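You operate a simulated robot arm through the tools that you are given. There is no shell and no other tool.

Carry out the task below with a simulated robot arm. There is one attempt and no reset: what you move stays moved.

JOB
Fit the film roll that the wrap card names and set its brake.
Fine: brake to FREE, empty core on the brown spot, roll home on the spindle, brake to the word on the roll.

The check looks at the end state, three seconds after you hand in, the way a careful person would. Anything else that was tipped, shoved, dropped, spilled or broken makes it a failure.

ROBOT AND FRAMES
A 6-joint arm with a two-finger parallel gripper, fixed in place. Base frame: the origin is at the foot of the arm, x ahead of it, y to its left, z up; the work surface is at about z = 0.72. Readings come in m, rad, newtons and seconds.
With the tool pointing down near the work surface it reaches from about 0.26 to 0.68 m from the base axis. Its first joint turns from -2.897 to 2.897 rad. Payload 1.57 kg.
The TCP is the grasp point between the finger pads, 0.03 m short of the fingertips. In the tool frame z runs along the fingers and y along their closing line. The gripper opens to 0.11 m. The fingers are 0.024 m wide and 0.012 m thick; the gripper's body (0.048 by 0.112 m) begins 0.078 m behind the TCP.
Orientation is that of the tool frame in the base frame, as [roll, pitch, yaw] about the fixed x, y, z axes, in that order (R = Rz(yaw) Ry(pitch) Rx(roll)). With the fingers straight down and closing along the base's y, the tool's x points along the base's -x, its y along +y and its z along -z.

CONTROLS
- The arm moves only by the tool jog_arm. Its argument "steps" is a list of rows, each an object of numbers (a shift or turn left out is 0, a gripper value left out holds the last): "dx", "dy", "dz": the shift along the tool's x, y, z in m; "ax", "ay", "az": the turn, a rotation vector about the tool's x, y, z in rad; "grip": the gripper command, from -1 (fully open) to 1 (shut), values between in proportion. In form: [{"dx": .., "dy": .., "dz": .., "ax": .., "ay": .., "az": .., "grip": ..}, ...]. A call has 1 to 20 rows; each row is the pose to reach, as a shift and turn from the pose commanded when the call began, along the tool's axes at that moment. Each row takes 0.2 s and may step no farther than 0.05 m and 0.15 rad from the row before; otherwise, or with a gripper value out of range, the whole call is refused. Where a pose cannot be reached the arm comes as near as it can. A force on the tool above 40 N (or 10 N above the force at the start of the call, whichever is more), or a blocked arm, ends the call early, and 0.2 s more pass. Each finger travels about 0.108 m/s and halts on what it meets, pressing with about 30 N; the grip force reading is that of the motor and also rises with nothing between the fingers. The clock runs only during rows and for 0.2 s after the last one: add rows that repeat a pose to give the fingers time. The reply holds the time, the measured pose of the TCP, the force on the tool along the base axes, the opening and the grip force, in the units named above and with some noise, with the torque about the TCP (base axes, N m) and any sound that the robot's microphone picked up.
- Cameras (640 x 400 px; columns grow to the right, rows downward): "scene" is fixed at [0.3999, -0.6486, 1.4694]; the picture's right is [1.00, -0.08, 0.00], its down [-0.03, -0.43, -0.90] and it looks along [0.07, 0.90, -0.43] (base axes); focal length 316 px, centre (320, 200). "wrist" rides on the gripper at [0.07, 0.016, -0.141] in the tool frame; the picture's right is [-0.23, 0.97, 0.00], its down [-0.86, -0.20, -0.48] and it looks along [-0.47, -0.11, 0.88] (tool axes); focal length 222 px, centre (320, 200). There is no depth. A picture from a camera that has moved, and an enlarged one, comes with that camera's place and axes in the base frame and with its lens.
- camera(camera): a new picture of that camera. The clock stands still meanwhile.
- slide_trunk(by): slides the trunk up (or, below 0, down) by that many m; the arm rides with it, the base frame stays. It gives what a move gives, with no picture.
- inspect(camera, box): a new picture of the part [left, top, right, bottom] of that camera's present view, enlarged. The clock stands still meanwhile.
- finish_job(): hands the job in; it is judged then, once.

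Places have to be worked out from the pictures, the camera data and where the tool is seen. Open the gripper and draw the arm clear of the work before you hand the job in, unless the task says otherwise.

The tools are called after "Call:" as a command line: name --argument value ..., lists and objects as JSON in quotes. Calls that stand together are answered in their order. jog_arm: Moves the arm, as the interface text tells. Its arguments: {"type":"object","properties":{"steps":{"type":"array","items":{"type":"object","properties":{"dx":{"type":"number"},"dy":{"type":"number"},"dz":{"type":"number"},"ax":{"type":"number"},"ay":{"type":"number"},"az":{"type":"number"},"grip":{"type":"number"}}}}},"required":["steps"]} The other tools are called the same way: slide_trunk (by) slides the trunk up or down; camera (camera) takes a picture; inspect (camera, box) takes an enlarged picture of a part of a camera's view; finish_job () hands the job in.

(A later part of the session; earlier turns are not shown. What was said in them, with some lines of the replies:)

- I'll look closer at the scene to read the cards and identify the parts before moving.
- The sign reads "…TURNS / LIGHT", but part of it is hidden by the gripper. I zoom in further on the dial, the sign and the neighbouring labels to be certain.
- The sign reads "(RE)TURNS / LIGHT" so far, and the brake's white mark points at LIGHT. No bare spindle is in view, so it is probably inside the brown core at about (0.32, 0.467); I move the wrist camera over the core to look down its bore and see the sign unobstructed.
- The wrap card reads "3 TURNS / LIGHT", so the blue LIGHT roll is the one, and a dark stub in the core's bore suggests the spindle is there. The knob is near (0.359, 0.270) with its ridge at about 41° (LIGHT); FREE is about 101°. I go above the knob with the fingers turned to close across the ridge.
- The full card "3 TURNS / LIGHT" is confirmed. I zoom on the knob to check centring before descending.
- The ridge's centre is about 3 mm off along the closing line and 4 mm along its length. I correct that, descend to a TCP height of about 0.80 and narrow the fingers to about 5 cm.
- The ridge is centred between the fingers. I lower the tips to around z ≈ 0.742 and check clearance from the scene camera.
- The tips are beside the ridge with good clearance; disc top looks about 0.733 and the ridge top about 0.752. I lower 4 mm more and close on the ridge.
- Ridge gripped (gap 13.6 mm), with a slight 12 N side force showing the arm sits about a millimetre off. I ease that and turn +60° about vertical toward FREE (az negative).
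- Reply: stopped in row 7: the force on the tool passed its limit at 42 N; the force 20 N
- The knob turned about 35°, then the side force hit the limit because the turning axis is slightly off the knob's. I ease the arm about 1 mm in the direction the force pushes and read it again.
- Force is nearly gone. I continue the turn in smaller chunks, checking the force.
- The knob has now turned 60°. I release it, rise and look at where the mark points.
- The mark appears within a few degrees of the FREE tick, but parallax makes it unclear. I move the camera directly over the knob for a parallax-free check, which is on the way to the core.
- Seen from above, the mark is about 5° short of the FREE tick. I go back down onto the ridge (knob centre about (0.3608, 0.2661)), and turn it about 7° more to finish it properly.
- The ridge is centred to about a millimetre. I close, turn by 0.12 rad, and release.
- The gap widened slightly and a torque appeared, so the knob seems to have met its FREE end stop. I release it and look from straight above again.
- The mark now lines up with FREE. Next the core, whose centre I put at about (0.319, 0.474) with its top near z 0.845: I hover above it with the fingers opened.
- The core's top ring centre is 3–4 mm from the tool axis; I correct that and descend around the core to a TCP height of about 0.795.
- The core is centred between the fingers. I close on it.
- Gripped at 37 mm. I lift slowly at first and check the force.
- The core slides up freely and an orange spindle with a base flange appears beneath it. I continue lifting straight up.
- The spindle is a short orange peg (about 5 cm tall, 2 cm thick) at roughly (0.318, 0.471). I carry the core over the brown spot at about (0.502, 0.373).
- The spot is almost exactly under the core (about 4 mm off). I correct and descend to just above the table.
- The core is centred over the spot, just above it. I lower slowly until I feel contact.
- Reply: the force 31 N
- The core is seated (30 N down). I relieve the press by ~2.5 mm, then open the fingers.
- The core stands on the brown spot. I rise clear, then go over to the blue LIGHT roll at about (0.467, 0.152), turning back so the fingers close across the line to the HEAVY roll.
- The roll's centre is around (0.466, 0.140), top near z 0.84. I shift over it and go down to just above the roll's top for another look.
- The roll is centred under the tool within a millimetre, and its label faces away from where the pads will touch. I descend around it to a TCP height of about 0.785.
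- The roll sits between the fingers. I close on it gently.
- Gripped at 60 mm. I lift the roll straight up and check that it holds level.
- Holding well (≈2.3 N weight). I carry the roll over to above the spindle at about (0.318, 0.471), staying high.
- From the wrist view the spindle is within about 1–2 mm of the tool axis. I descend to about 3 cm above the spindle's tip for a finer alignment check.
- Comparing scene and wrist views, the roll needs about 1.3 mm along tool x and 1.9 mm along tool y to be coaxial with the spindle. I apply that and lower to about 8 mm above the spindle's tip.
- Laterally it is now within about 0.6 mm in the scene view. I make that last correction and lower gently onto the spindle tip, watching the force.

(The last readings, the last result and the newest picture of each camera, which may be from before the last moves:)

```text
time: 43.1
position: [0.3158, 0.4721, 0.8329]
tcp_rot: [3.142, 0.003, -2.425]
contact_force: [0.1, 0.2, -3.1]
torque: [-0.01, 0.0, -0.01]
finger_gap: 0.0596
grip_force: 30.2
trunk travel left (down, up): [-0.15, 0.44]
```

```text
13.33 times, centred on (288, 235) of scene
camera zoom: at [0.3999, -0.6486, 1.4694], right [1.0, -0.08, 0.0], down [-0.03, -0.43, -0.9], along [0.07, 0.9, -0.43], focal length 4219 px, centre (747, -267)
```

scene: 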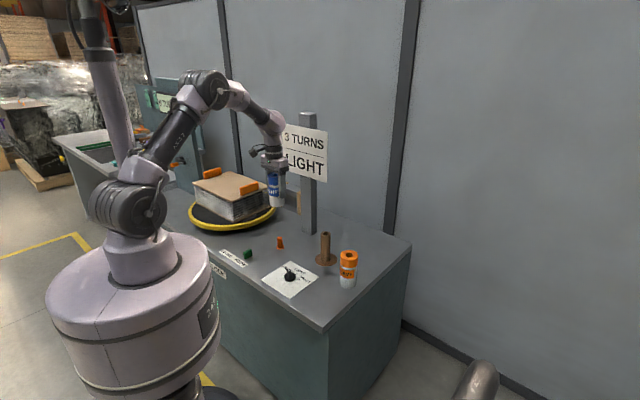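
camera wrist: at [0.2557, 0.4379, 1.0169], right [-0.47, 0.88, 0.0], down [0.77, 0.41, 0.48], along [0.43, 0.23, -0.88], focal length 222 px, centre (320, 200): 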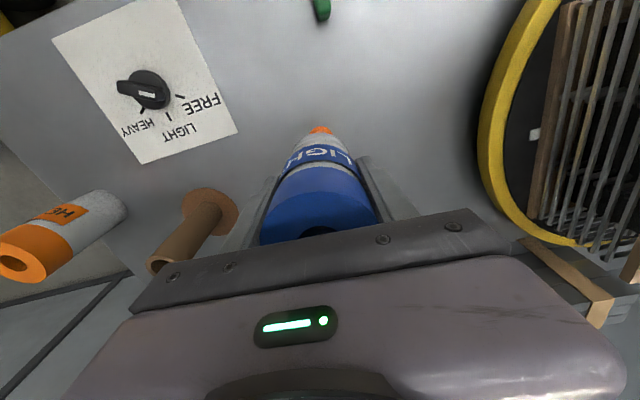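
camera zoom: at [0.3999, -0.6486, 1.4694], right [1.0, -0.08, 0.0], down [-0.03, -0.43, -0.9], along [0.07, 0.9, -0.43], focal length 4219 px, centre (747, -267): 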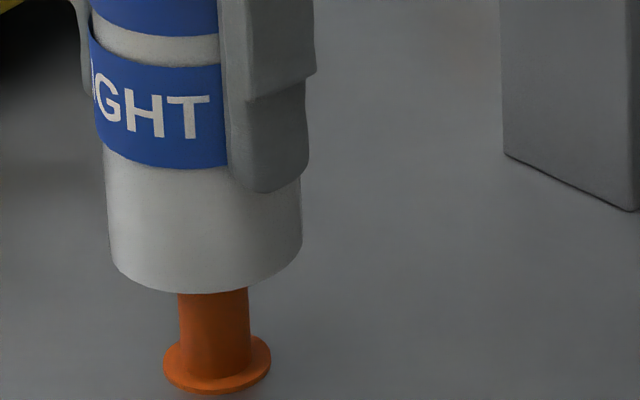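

Call:
camera --camera "wrist"

Call:
inspect --camera "scene" --box '[270, 232, 302, 252]'

Call:
inspect --camera "scene" --box '[262, 195, 312, 225]'

```text
taken
camera wrist: at [0.2524, 0.4383, 0.9719], right [-0.47, 0.88, 0.0], down [0.77, 0.41, 0.48], along [0.43, 0.23, -0.88], focal length 222 px, centre (320, 200)
```

wrist: 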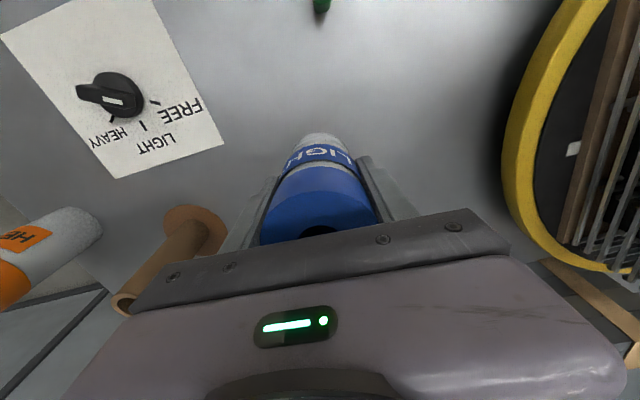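

```text
16.00 times, centred on (286, 242) of scene
camera zoom: at [0.3999, -0.6486, 1.4694], right [1.0, -0.08, 0.0], down [-0.03, -0.43, -0.9], along [0.07, 0.9, -0.43], focal length 5063 px, centre (864, -472)
```

zoom: 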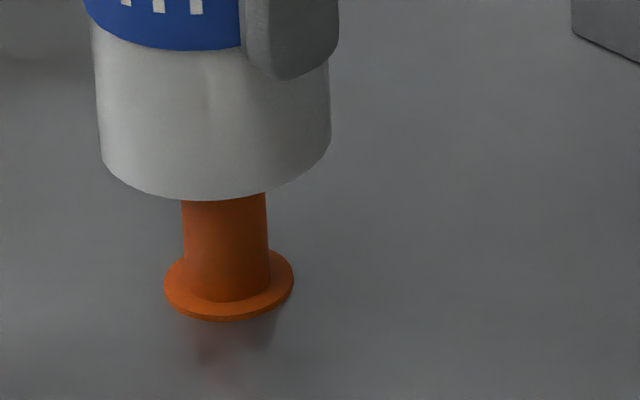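

```text
12.80 times, centred on (287, 210) of scene
camera zoom: at [0.3999, -0.6486, 1.4694], right [1.0, -0.08, 0.0], down [-0.03, -0.43, -0.9], along [0.07, 0.9, -0.43], focal length 4050 px, centre (742, 72)
```

zoom: 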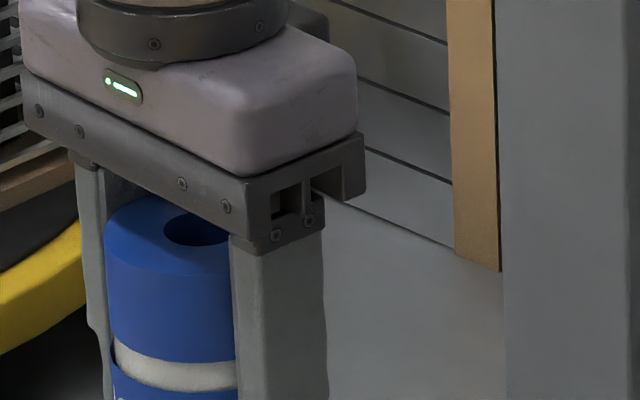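

The roll still needs about +1.1 mm in base x to be coaxial. I apply that without descending and recheck the poses.

Call:
jog_arm --steps '[{"dx": -0.001, "dy": -0.0006, "dz": -0.002, "grip": 1}, {"dx": -0.001, "dy": -0.0006, "dz": -0.002, "grip": 1}]'

Call:
inspect --camera "scene" --box '[270, 232, 302, 252]'

Call:
inspect --camera "wrist" --box '[280, 120, 360, 170]'

```text
time: 43.7
position: [0.3173, 0.4737, 0.8335]
tcp_rot: [3.141, 0.004, -2.423]
contact_force: [-1.1, -1.0, -3.5]
torque: [-0.07, 0.02, -0.01]
finger_gap: 0.0597
grip_force: 30.5
trunk travel left (down, up): [-0.15, 0.44]
```

```text
16.00 times, centred on (286, 242) of scene
camera zoom: at [0.3999, -0.6486, 1.4694], right [1.0, -0.08, 0.0], down [-0.03, -0.43, -0.9], along [0.07, 0.9, -0.43], focal length 5063 px, centre (864, -472)
```

zoom: 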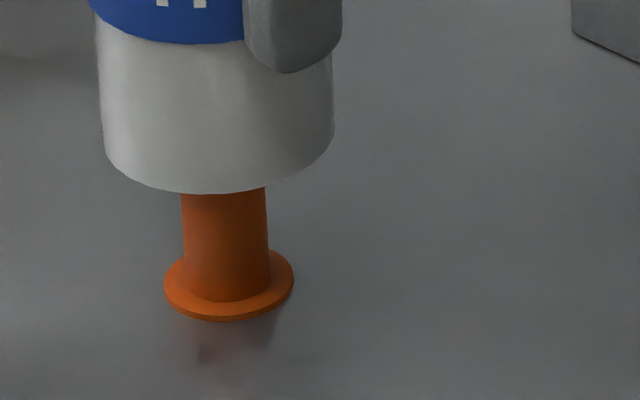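

```text
8.00 times, centred on (320, 145) of wrist
camera zoom: at [0.2533, 0.4384, 0.9739], right [-0.47, 0.88, 0.0], down [0.77, 0.41, 0.48], along [0.43, 0.23, -0.88], focal length 1777 px, centre (320, 640)
```

zoom: 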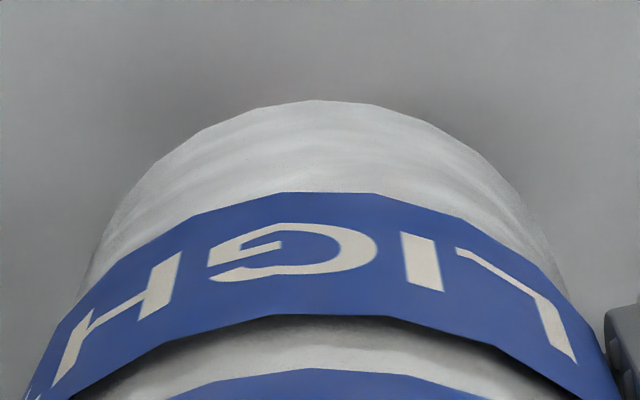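

Now the roll's axis and the spindle's coincide in the scene view and the camera pose matches the target. I lower slowly onto the spindle.

Call:
jog_arm --steps '[{"dz": 0.003, "grip": 1}, {"dz": 0.006, "grip": 1}, {"dz": 0.009, "grip": 1}, {"dz": 0.011, "grip": 1}, {"dz": 0.011, "grip": 1}]'

Call:
inspect --camera "scene" --box '[270, 232, 302, 252]'

Call:
inspect --camera "wrist" --box '[280, 120, 360, 170]'

```text
time: 44.9
position: [0.3177, 0.4727, 0.822]
tcp_rot: [-3.138, 0.004, -2.423]
contact_force: [0.8, 0.6, -2.8]
torque: [-0.01, 0.0, 0.01]
finger_gap: 0.0596
grip_force: 30.1
trunk travel left (down, up): [-0.15, 0.44]
```

```text
16.00 times, centred on (286, 242) of scene
camera zoom: at [0.3999, -0.6486, 1.4694], right [1.0, -0.08, 0.0], down [-0.03, -0.43, -0.9], along [0.07, 0.9, -0.43], focal length 5063 px, centre (864, -472)
```

zoom: 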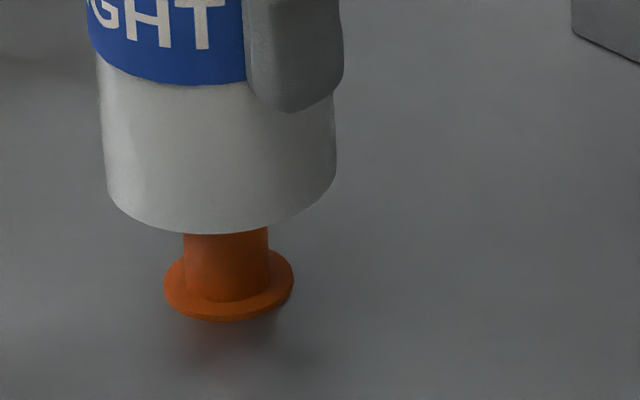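

```text
8.00 times, centred on (320, 145) of wrist
camera zoom: at [0.2532, 0.4378, 0.9626], right [-0.47, 0.88, 0.0], down [0.77, 0.41, 0.48], along [0.43, 0.23, -0.88], focal length 1777 px, centre (320, 640)
```

zoom: 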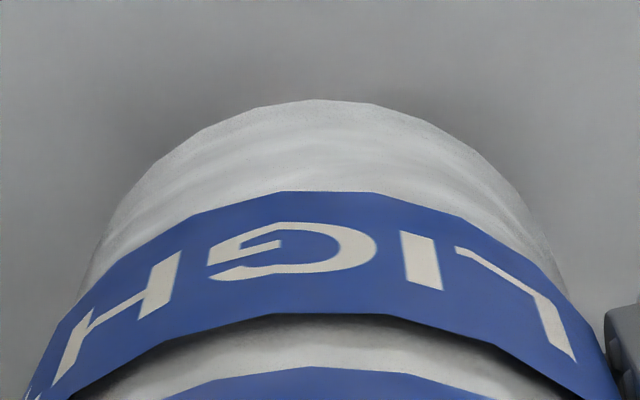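

No contact force with the roll bottom already below the spindle's tip, so the spindle is inside the bore. I keep lowering.

Call:
jog_arm --steps '[{"dz": 0.004, "grip": 1}, {"dz": 0.009, "grip": 1}, {"dz": 0.014, "grip": 1}, {"dz": 0.019, "grip": 1}, {"dz": 0.023, "grip": 1}, {"dz": 0.023, "grip": 1}]'

Call:
inspect --camera "scene" --box '[270, 232, 302, 252]'

```text
time: 46.3
position: [0.3157, 0.4737, 0.8011]
tcp_rot: [-3.141, 0.005, -2.424]
contact_force: [0.0, -0.5, -2.0]
torque: [0.02, -0.02, -0.03]
finger_gap: 0.0597
grip_force: 29.6
trunk travel left (down, up): [-0.15, 0.44]
```

```text
16.00 times, centred on (286, 242) of scene
camera zoom: at [0.3999, -0.6486, 1.4694], right [1.0, -0.08, 0.0], down [-0.03, -0.43, -0.9], along [0.07, 0.9, -0.43], focal length 5063 px, centre (864, -472)
```

zoom: 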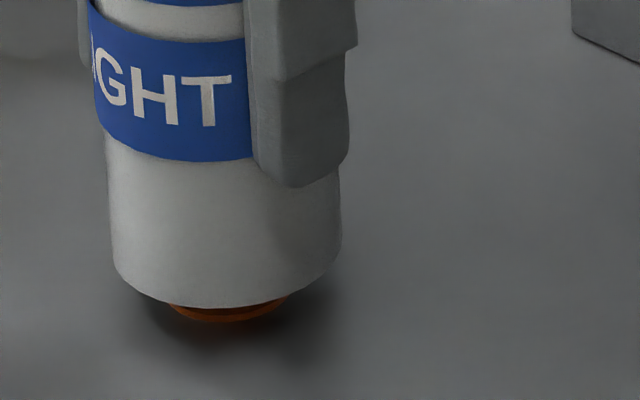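

Still free. I lower the last centimetre in small steps until it seats on the flange.

Call:
jog_arm --steps '[{"dz": 0.002, "grip": 1}, {"dz": 0.004, "grip": 1}, {"dz": 0.006, "grip": 1}, {"dz": 0.008, "grip": 1}, {"dz": 0.01, "grip": 1}, {"dz": 0.0115, "grip": 1}, {"dz": 0.0115, "grip": 1}]'

Call:
inspect --camera "scene" --box '[270, 232, 302, 252]'

```text
time: 47.9
position: [0.3169, 0.4735, 0.7898]
tcp_rot: [3.141, 0.007, -2.425]
contact_force: [0.5, -3.0, 12.4]
torque: [-0.38, 0.18, -0.02]
finger_gap: 0.0596
grip_force: 29.7
trunk travel left (down, up): [-0.15, 0.44]
```

```text
16.00 times, centred on (286, 242) of scene
camera zoom: at [0.3999, -0.6486, 1.4694], right [1.0, -0.08, 0.0], down [-0.03, -0.43, -0.9], along [0.07, 0.9, -0.43], focal length 5063 px, centre (864, -472)
```

zoom: 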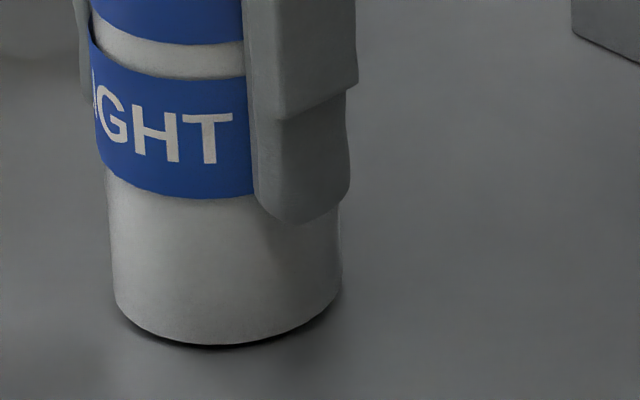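

The roll has seated on the flange (about 15 N of contact at TCP 0.790). I press a touch to confirm, ease off and open the fingers.

Call:
jog_arm --steps '[{"dz": 0.001, "grip": 1}, {"dz": 0.001, "grip": 1}]'

```text
time: 48.5
position: [0.3157, 0.4725, 0.7896]
tcp_rot: [3.14, 0.006, -2.424]
contact_force: [5.0, -3.8, 18.2]
torque: [-0.45, -0.59, -0.04]
finger_gap: 0.0599
grip_force: 30.1
trunk travel left (down, up): [-0.15, 0.44]
```

Call:
jog_arm --steps '[{"dz": -0.0015, "grip": 1}, {"dz": -0.0015, "grip": 0.6}, {"dz": -0.0015, "grip": -0.1}, {"dz": -0.0015, "grip": -0.4}, {"dz": -0.0015, "grip": -0.8}, {"dz": -0.0015, "grip": -1}, {"dz": -0.0015, "grip": -1}]'

Call:
camera --camera "wrist"

Call:
inspect --camera "scene" --box '[250, 195, 330, 255]'

```text
time: 50.1
position: [0.318, 0.4726, 0.7889]
tcp_rot: [3.141, 0.005, -2.425]
contact_force: [1.7, -0.4, -0.5]
torque: [-0.01, 0.03, 0.03]
finger_gap: 0.1101
grip_force: 0.0
trunk travel left (down, up): [-0.15, 0.44]
```

```text
taken
camera wrist: at [0.2536, 0.4381, 0.9289], right [-0.47, 0.88, 0.0], down [0.77, 0.41, 0.48], along [0.43, 0.23, -0.88], focal length 222 px, centre (320, 200)
```

wrist: 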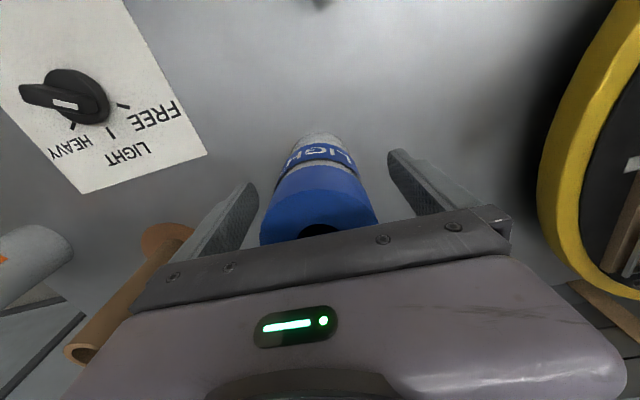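

```text
6.67 times, centred on (290, 225) of scene
camera zoom: at [0.3999, -0.6486, 1.4694], right [1.0, -0.08, 0.0], down [-0.03, -0.43, -0.9], along [0.07, 0.9, -0.43], focal length 2110 px, centre (520, 33)
```

zoom: 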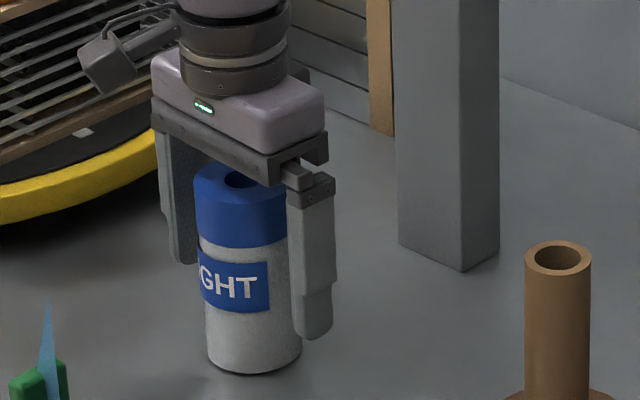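

The roll stands on the spindle, released. There is something blue near the green block that I want to look at before moving on.

Call:
inspect --camera "scene" --box '[215, 215, 295, 275]'

Call:
camera --camera "scene"

```text
6.67 times, centred on (255, 245) of scene
camera zoom: at [0.3999, -0.6486, 1.4694], right [1.0, -0.08, 0.0], down [-0.03, -0.43, -0.9], along [0.07, 0.9, -0.43], focal length 2110 px, centre (753, -100)
```

zoom: 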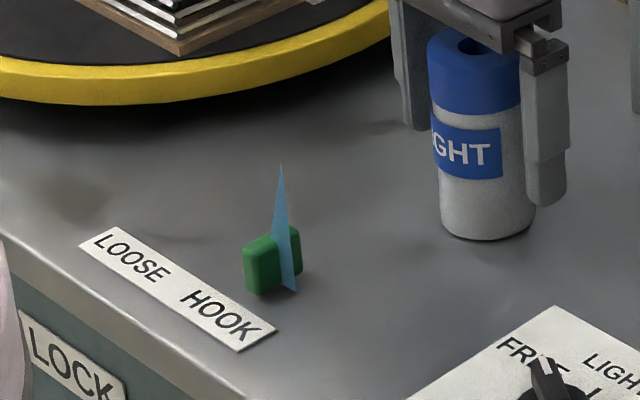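

```text
taken
```

scene: 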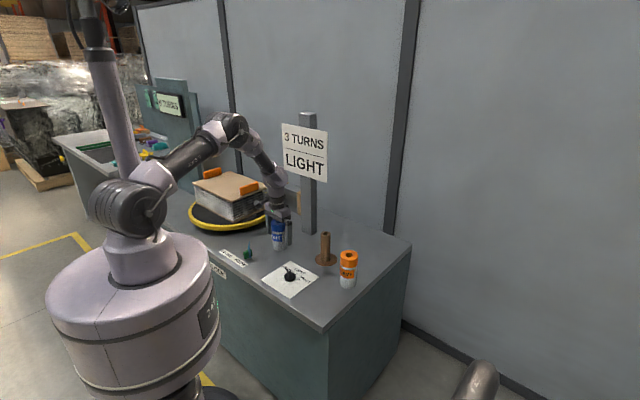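

A film tail now hangs at the green hook, which suggests the roll was registered as fitted; I'll stay clear of it. I rise straight off the roll and return over the knob, fingers turned for the FREE position.

Call:
jog_arm --steps '[{"dz": -0.03, "grip": -1}, {"dz": -0.075, "grip": -1}, {"dz": -0.12, "grip": -1}, {"dz": -0.16, "grip": -1}, {"dx": 0.013, "dy": -0.023, "dz": -0.16, "az": -0.13, "grip": -1}, {"dx": 0.026, "dy": -0.046, "dz": -0.16, "az": -0.26, "grip": -1}, {"dx": 0.039, "dy": -0.069, "dz": -0.16, "az": -0.39, "grip": -0.8}, {"dx": 0.052, "dy": -0.092, "dz": -0.15, "az": -0.52, "grip": -0.5}, {"dx": 0.065, "dy": -0.115, "dz": -0.14, "az": -0.65, "grip": -0.2}, {"dx": 0.078, "dy": -0.138, "dz": -0.13, "az": -0.78, "grip": 0.1}, {"dx": 0.091, "dy": -0.161, "dz": -0.12, "az": -0.91, "grip": 0.1}, {"dx": 0.1034, "dy": -0.1839, "dz": -0.111, "az": -1.047, "grip": 0.1}, {"dx": 0.1034, "dy": -0.1839, "dz": -0.111, "az": -1.047, "grip": 0.1}]'

Call:
inspect --camera "wrist" --box '[280, 115, 360, 165]'

Call:
camera --camera "scene"

Call:
inspect --camera "scene" --box '[215, 195, 315, 275]'

```text
time: 52.9
position: [0.3595, 0.2657, 0.8999]
tcp_rot: [-3.138, 0.002, -1.377]
contact_force: [-0.7, 0.0, 0.4]
torque: [-0.01, 0.01, -0.01]
finger_gap: 0.0496
grip_force: 0.1
trunk travel left (down, up): [-0.15, 0.44]
```

```text
8.00 times, centred on (320, 140) of wrist
camera zoom: at [0.3573, 0.1935, 1.04], right [-1.0, 0.03, 0.0], down [0.03, 0.88, 0.48], along [0.02, 0.48, -0.88], focal length 1777 px, centre (320, 680)
```

zoom: 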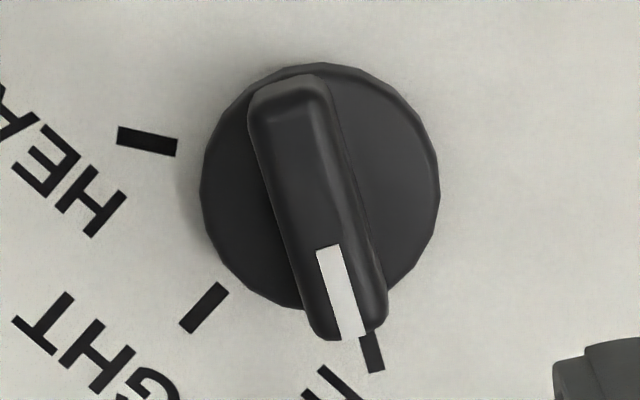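

```text
taken
```

scene: 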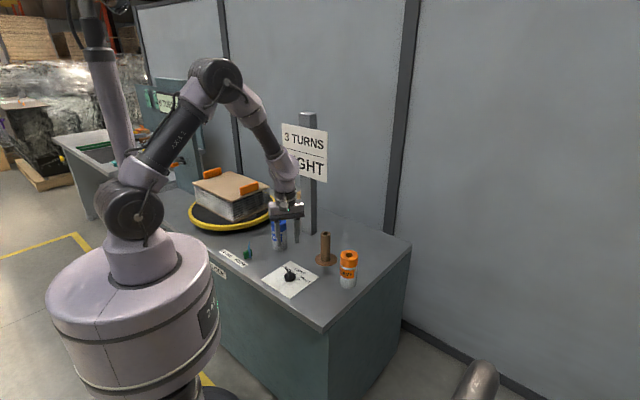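

```text
5.00 times, centred on (265, 235) of scene
camera zoom: at [0.3999, -0.6486, 1.4694], right [1.0, -0.08, 0.0], down [-0.03, -0.43, -0.9], along [0.07, 0.9, -0.43], focal length 1582 px, centre (595, 25)
```

zoom: 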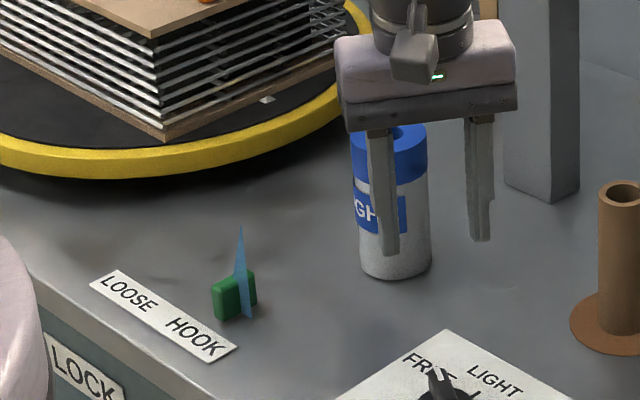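

The roll stands upright on the spindle and the knob ridge is within about 1 mm of the tool axis. I descend around the ridge.

Call:
jog_arm --steps '[{"dx": 0.0012, "dz": 0.04, "grip": 0.1}, {"dx": 0.0012, "dz": 0.08, "grip": 0.1}, {"dx": 0.0012, "dz": 0.115, "grip": 0.1}, {"dx": 0.0012, "dz": 0.131, "grip": 0.1}, {"dx": 0.0012, "dz": 0.131, "grip": 0.1}]'

Call:
inspect --camera "wrist" --box '[264, 140, 384, 215]'

```text
time: 54.1
position: [0.3604, 0.2658, 0.7688]
tcp_rot: [-3.138, 0.002, -1.377]
contact_force: [0.5, 0.3, -0.1]
torque: [-0.01, -0.01, -0.03]
finger_gap: 0.0495
grip_force: 0.1
trunk travel left (down, up): [-0.15, 0.44]
```

```text
5.33 times, centred on (324, 178) of wrist
camera zoom: at [0.3578, 0.1928, 0.9083], right [-1.0, 0.04, 0.0], down [0.03, 0.88, 0.48], along [0.02, 0.48, -0.88], focal length 1185 px, centre (299, 320)
```

zoom: 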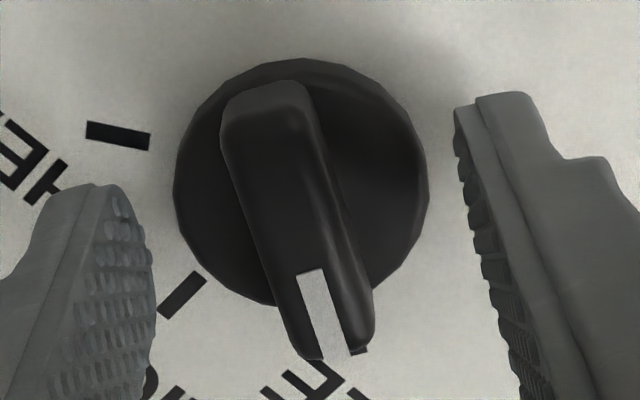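

The ridge is well centred. I close on it and read the force.

Call:
jog_arm --steps '[{"grip": 0.6}, {"grip": 1.0}, {"grip": 1.0}, {"grip": 1.0}]'

```text
time: 55.1
position: [0.3613, 0.2665, 0.7697]
tcp_rot: [-3.137, 0.002, -1.377]
contact_force: [4.5, -1.5, -0.4]
torque: [-0.18, -0.02, 0.0]
finger_gap: 0.014
grip_force: 30.0
trunk travel left (down, up): [-0.15, 0.44]
```

Low force. I turn toward LIGHT (az positive) in a first chunk.

Call:
jog_arm --steps '[{"az": 0.08, "grip": 1.0}, {"az": 0.16, "grip": 1.0}, {"az": 0.24, "grip": 1.0}, {"az": 0.32, "grip": 1.0}, {"az": 0.32, "grip": 1.0}]'

```text
time: 56.3
position: [0.3603, 0.2656, 0.7686]
tcp_rot: [-3.14, 0.002, -1.699]
contact_force: [2.4, -1.0, -4.3]
torque: [-0.53, 0.08, -0.05]
finger_gap: 0.0138
grip_force: 30.5
trunk travel left (down, up): [-0.15, 0.44]
```

Call:
jog_arm --steps '[{"az": 0.08, "grip": 1.0}, {"az": 0.16, "grip": 1.0}, {"az": 0.24, "grip": 1.0}, {"az": 0.32, "grip": 1.0}, {"az": 0.4, "grip": 1.0}, {"az": 0.4, "grip": 1.0}]'

```text
time: 57.7
position: [0.359, 0.2667, 0.7688]
tcp_rot: [-3.139, 0.004, -2.096]
contact_force: [-13.9, 15.3, 1.5]
torque: [1.25, 0.0, 0.05]
finger_gap: 0.0139
grip_force: 30.7
trunk travel left (down, up): [-0.15, 0.44]
```

A side force of ~20 N has built up along tool y; I ease 1.5 mm that way and continue the turn to slightly past LIGHT's angle.

Call:
jog_arm --steps '[{"dx": -0.0005, "dy": 0.0008, "grip": 1.0}, {"dx": -0.0005, "dy": 0.0015, "grip": 1.0}, {"dx": -0.0005, "dy": 0.0017, "az": 0.08, "grip": 1.0}, {"dx": -0.0005, "dy": 0.0018, "az": 0.16, "grip": 1.0}, {"dx": -0.0005, "dy": 0.0019, "az": 0.2, "grip": 1.0}, {"dx": -0.0005, "dy": 0.0019, "az": 0.2, "grip": 1.0}]'

```text
time: 59.1
position: [0.3581, 0.2667, 0.7684]
tcp_rot: [-3.141, 0.0, -2.297]
contact_force: [-10.0, 0.1, -5.3]
torque: [-0.62, 0.86, -0.01]
finger_gap: 0.0136
grip_force: 30.8
trunk travel left (down, up): [-0.15, 0.44]
```

Call:
jog_arm --steps '[{"dx": 0.0004, "dy": 0.0005, "grip": 1.0}, {"dx": 0.0004, "dy": 0.0006, "az": 0.06, "grip": 1.0}, {"dx": 0.0004, "dy": 0.0007, "az": 0.12, "grip": 1.0}, {"dx": 0.0004, "dy": 0.0008, "az": 0.165, "grip": 1.0}, {"dx": 0.0004, "dy": 0.0008, "az": 0.165, "grip": 1.0}]'

Call:
inspect --camera "wrist" --box '[240, 130, 400, 230]'

```text
time: 60.3
position: [0.3588, 0.2671, 0.7682]
tcp_rot: [3.142, 0.003, -2.463]
contact_force: [-4.0, -6.5, -6.3]
torque: [-0.22, 0.1, 0.01]
finger_gap: 0.014
grip_force: 29.9
trunk travel left (down, up): [-0.15, 0.44]
```

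```text
4.00 times, centred on (320, 180) of wrist
camera zoom: at [0.2934, 0.2342, 0.9083], right [-0.43, 0.9, 0.0], down [0.79, 0.38, 0.48], along [0.43, 0.21, -0.88], focal length 888 px, centre (320, 280)
```

zoom: 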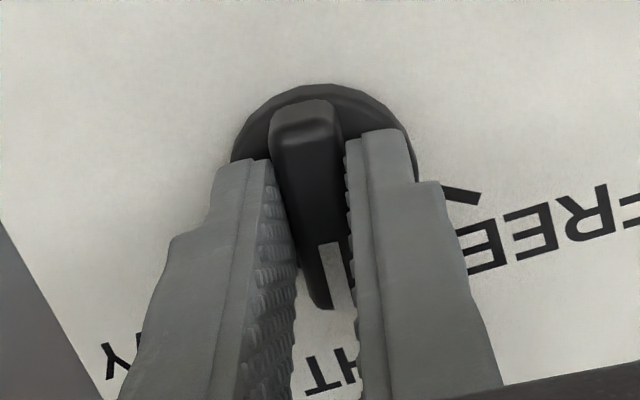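

I release the knob, rise, and move the camera straight above it to check the mark.

Call:
jog_arm --steps '[{"grip": 0.6}, {"grip": 0.1}, {"grip": 0.1}, {"dz": -0.03, "grip": 0.1}, {"dz": -0.075, "grip": 0.1}, {"dz": -0.12, "grip": 0.1}, {"dx": -0.03, "dy": -0.008, "dz": -0.15, "grip": 0.1}, {"dx": -0.07, "dy": -0.016, "dz": -0.15, "grip": 0.1}, {"dx": -0.07, "dy": -0.016, "dz": -0.15, "grip": 0.1}]'

Call:
inspect --camera "wrist" --box '[280, 55, 360, 105]'

Call:
camera --camera "wrist"

```text
time: 62.3
position: [0.4218, 0.2968, 0.9189]
tcp_rot: [-3.141, 0.003, -2.463]
contact_force: [-0.6, 0.2, 0.8]
torque: [0.0, 0.02, 0.01]
finger_gap: 0.0496
grip_force: 0.0
trunk travel left (down, up): [-0.15, 0.44]
```

```text
8.00 times, centred on (320, 80) of wrist
camera zoom: at [0.3572, 0.264, 1.0579], right [-0.43, 0.9, 0.0], down [0.79, 0.38, 0.48], along [0.43, 0.21, -0.88], focal length 1777 px, centre (320, 1160)
```

zoom: 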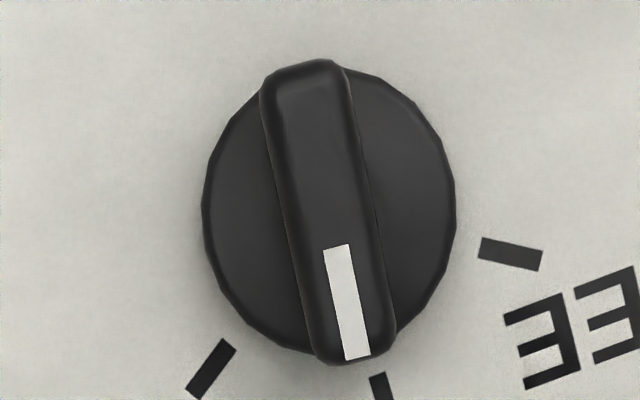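

```text
taken
camera wrist: at [0.3572, 0.264, 1.0579], right [-0.43, 0.9, 0.0], down [0.79, 0.38, 0.48], along [0.43, 0.21, -0.88], focal length 222 px, centre (320, 200)
```

wrist: 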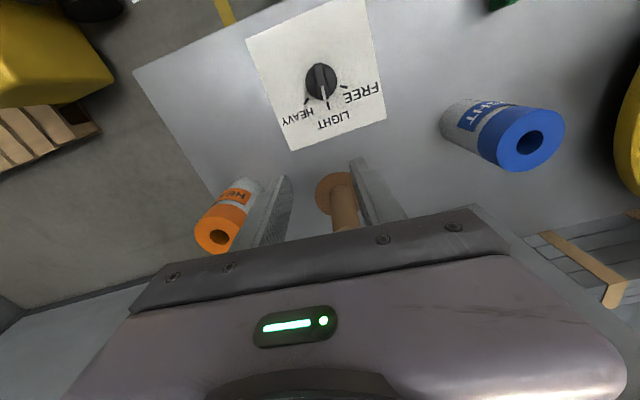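

Seen from above, the mark has overshot LIGHT by about 5° toward HEAVY. I go back down to nudge it by that much.

Call:
jog_arm --steps '[{"dx": 0.035, "dy": 0.009, "dz": 0.015, "grip": 0.1}, {"dx": 0.067, "dy": 0.0175, "dz": 0.04, "grip": 0.1}, {"dx": 0.067, "dy": 0.0175, "dz": 0.085, "grip": 0.1}, {"dx": 0.067, "dy": 0.0175, "dz": 0.125, "grip": 0.1}, {"dx": 0.067, "dy": 0.0175, "dz": 0.145, "grip": 0.1}, {"dx": 0.067, "dy": 0.0175, "dz": 0.15, "grip": 0.1}, {"dx": 0.067, "dy": 0.0175, "dz": 0.15, "grip": 0.1}]'

Call:
inspect --camera "wrist" --box '[264, 140, 384, 215]'

```text
time: 63.9
position: [0.3599, 0.2698, 0.7692]
tcp_rot: [-3.141, 0.005, -2.463]
contact_force: [0.6, -0.6, -0.6]
torque: [-0.02, -0.01, -0.01]
finger_gap: 0.0497
grip_force: 0.0
trunk travel left (down, up): [-0.15, 0.44]
```

```text
5.33 times, centred on (324, 178) of wrist
camera zoom: at [0.2954, 0.2369, 0.9079], right [-0.43, 0.9, 0.0], down [0.79, 0.38, 0.48], along [0.43, 0.21, -0.88], focal length 1185 px, centre (299, 320)
```

zoom: 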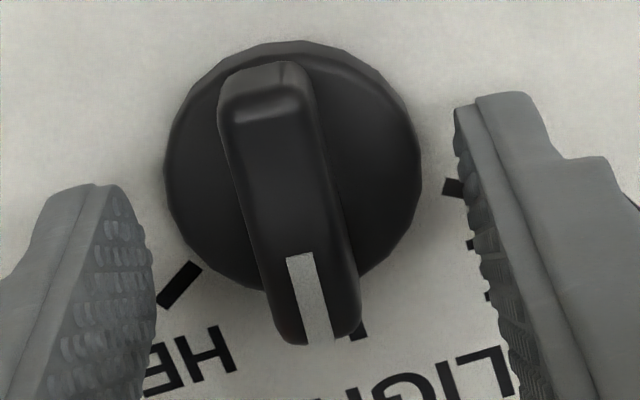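

Call:
jog_arm --steps '[{"dx": 0.0037, "dy": -0.0006, "grip": 0.1}, {"dx": 0.0037, "dy": -0.0006, "grip": 0.6}, {"dx": 0.0037, "dy": -0.0006, "grip": 1.0}, {"dx": 0.0037, "dy": -0.0006, "grip": 1.0}, {"dx": 0.0037, "dy": -0.0006, "az": -0.05, "grip": 1.0}, {"dx": 0.0037, "dy": -0.0006, "az": -0.1, "grip": 1.0}, {"dx": 0.0037, "dy": -0.0006, "az": -0.11, "grip": 1.0}, {"dx": 0.0037, "dy": -0.0006, "az": -0.11, "grip": 1.0}]'

```text
time: 65.7
position: [0.3585, 0.2665, 0.7692]
tcp_rot: [3.14, 0.004, -2.353]
contact_force: [18.6, -17.5, 5.4]
torque: [-0.97, -0.01, -0.04]
finger_gap: 0.0137
grip_force: 30.4
trunk travel left (down, up): [-0.15, 0.44]
```

There is about 25 N of side force along the closing line; I ease that by 2 mm before releasing, then rise to check from above.

Call:
jog_arm --steps '[{"dy": -0.001, "grip": 1.0}, {"dy": -0.002, "grip": 1.0}, {"dy": -0.002, "grip": 1.0}]'

Call:
jog_arm --steps '[{"grip": 0.6}, {"grip": 0.1}, {"grip": 0.1}, {"dz": -0.03, "grip": 0.1}, {"dz": -0.075, "grip": 0.1}, {"dz": -0.12, "grip": 0.1}, {"dx": -0.03, "dy": -0.008, "dz": -0.15, "grip": 0.1}, {"dx": -0.07, "dy": -0.016, "dz": -0.15, "grip": 0.1}, {"dx": -0.07, "dy": -0.016, "dz": -0.15, "grip": 0.1}]'

Call:
inspect --camera "wrist" --box '[280, 55, 360, 105]'

```text
time: 66.5
position: [0.357, 0.2665, 0.7693]
tcp_rot: [-3.139, 0.002, -2.352]
contact_force: [-3.2, 7.5, -2.6]
torque: [0.82, -0.46, 0.04]
finger_gap: 0.0142
grip_force: 30.3
trunk travel left (down, up): [-0.15, 0.44]
```

```text
time: 68.5
position: [0.4183, 0.3027, 0.9183]
tcp_rot: [-3.139, 0.003, -2.353]
contact_force: [-0.1, 0.3, -0.2]
torque: [0.03, -0.02, 0.01]
finger_gap: 0.0498
grip_force: 0.1
trunk travel left (down, up): [-0.15, 0.44]
```

```text
8.00 times, centred on (320, 80) of wrist
camera zoom: at [0.3576, 0.2645, 1.0588], right [-0.53, 0.85, 0.0], down [0.74, 0.47, 0.48], along [0.41, 0.26, -0.88], focal length 1777 px, centre (320, 1160)
```

zoom: 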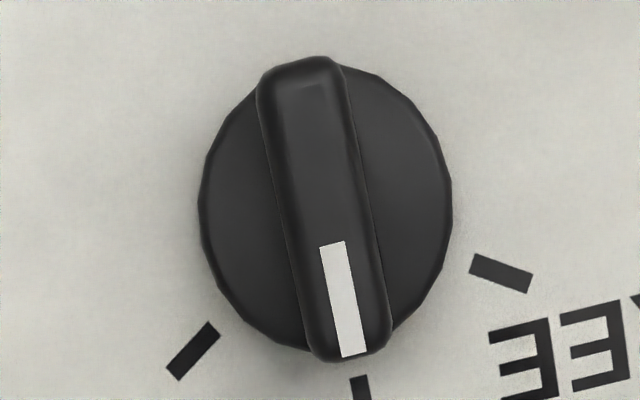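

The mark now points straight at the LIGHT tick. I raise the arm well clear, open the gripper, and look over the whole scene.

Call:
jog_arm --steps '[{"dz": -0.045, "grip": -0.3}, {"dz": -0.09, "grip": -0.7}, {"dx": 0.02, "dy": 0.0, "dz": -0.135, "grip": -1}, {"dx": 0.06, "dy": 0.0, "dz": -0.16, "grip": -1}, {"dx": 0.1, "dy": -0.01, "dz": -0.18, "grip": -1}, {"dx": 0.1, "dy": -0.01, "dz": -0.18, "grip": -1}]'

Call:
camera --camera "scene"

Call:
camera --camera "wrist"

Call:
inspect --camera "scene" --box '[215, 195, 375, 295]'

Call:
inspect --camera "scene" --box '[255, 240, 335, 290]'

Call:
inspect --camera "scene" --box '[254, 205, 302, 265]'

```text
time: 69.9
position: [0.3551, 0.2255, 1.0992]
tcp_rot: [3.141, 0.004, -2.351]
contact_force: [0.0, 0.6, 0.5]
torque: [0.02, -0.02, 0.02]
finger_gap: 0.11
grip_force: 0.0
trunk travel left (down, up): [-0.15, 0.44]
```

```text
taken
```

scene: 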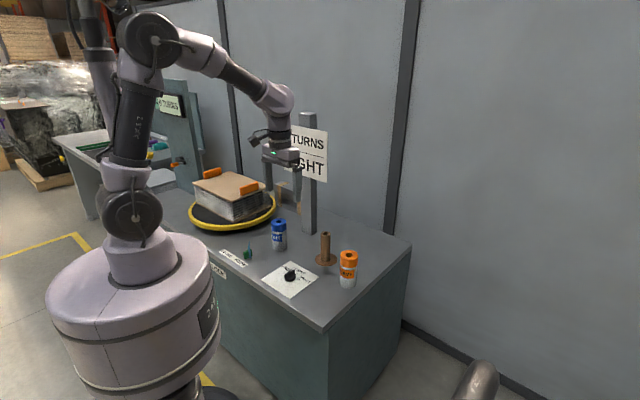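

```text
taken
camera wrist: at [0.2933, 0.1858, 1.2385], right [-0.53, 0.85, 0.0], down [0.74, 0.47, 0.48], along [0.41, 0.26, -0.88], focal length 222 px, centre (320, 200)
```

wrist: 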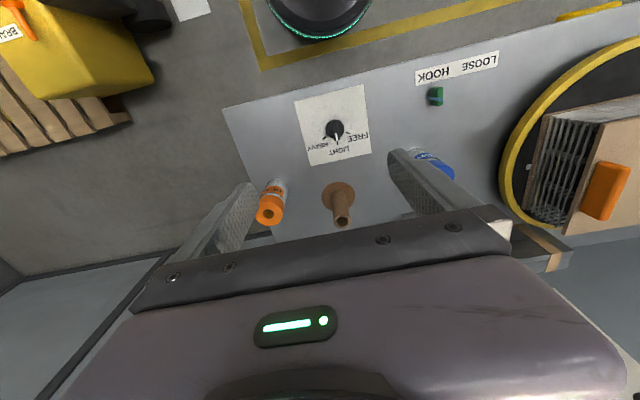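

```text
4.00 times, centred on (295, 245) of scene
camera zoom: at [0.3999, -0.6486, 1.4694], right [1.0, -0.08, 0.0], down [-0.03, -0.43, -0.9], along [0.07, 0.9, -0.43], focal length 1266 px, centre (420, 20)
```

zoom: 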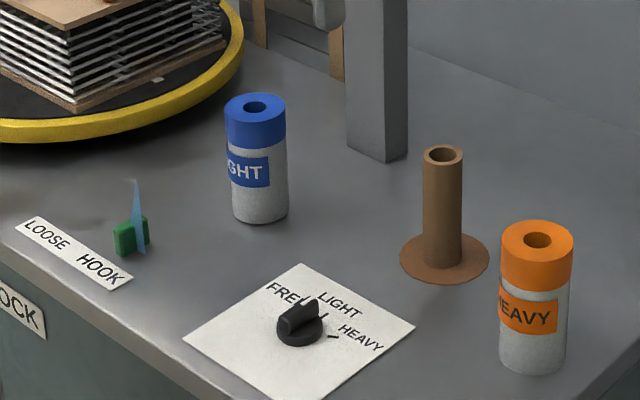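

```text
8.00 times, centred on (295, 265) of scene
camera zoom: at [0.3999, -0.6486, 1.4694], right [1.0, -0.08, 0.0], down [-0.03, -0.43, -0.9], along [0.07, 0.9, -0.43], focal length 2531 px, centre (520, -320)
```

zoom: 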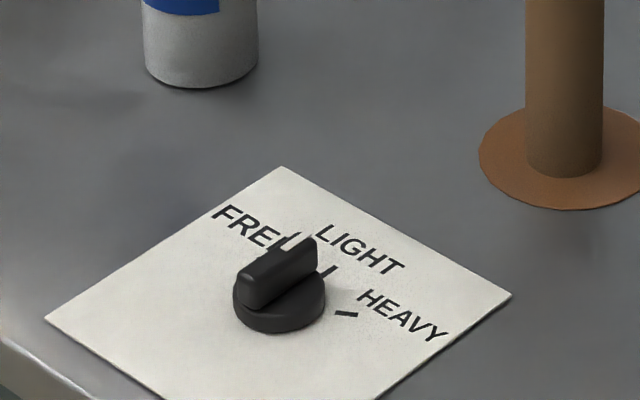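

```text
6.67 times, centred on (278, 235) of scene
camera zoom: at [0.3999, -0.6486, 1.4694], right [1.0, -0.08, 0.0], down [-0.03, -0.43, -0.9], along [0.07, 0.9, -0.43], focal length 2110 px, centre (600, -33)
```

zoom: 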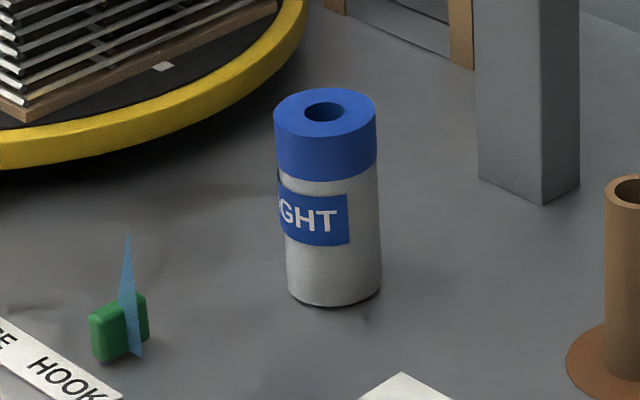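

The LIGHT roll is home on the spindle, the empty core stands on the brown spot, and the brake points at LIGHT. Everything else is where it was and the arm is clear with the gripper open, so I hand the job in.

Call:
finish_job

```text
The job is handed in.
```

The job is done and handed in; I don't have the check's result.

- **Roll:** The wrap card reads "3 TURNS / LIGHT". The blue LIGHT roll is on the spindle, seated down on its flange.
- **Empty core:** It stands upright on the brown spot.
- **Brake:** I set it to FREE before taking the core off, then back to LIGHT at the end. Seen from straight above, the mark lines up with the LIGHT tick. It first overshot by about 5° and I corrected that.
- **Everything else:** In the last pictures the HEAVY roll, the green hook and the labels were where they started. The arm was raised clear with the gripper open.

A blue film tail appeared at the green hook once the roll was on the spindle. I took it as part of the machine's response to the fitted roll and left it alone.
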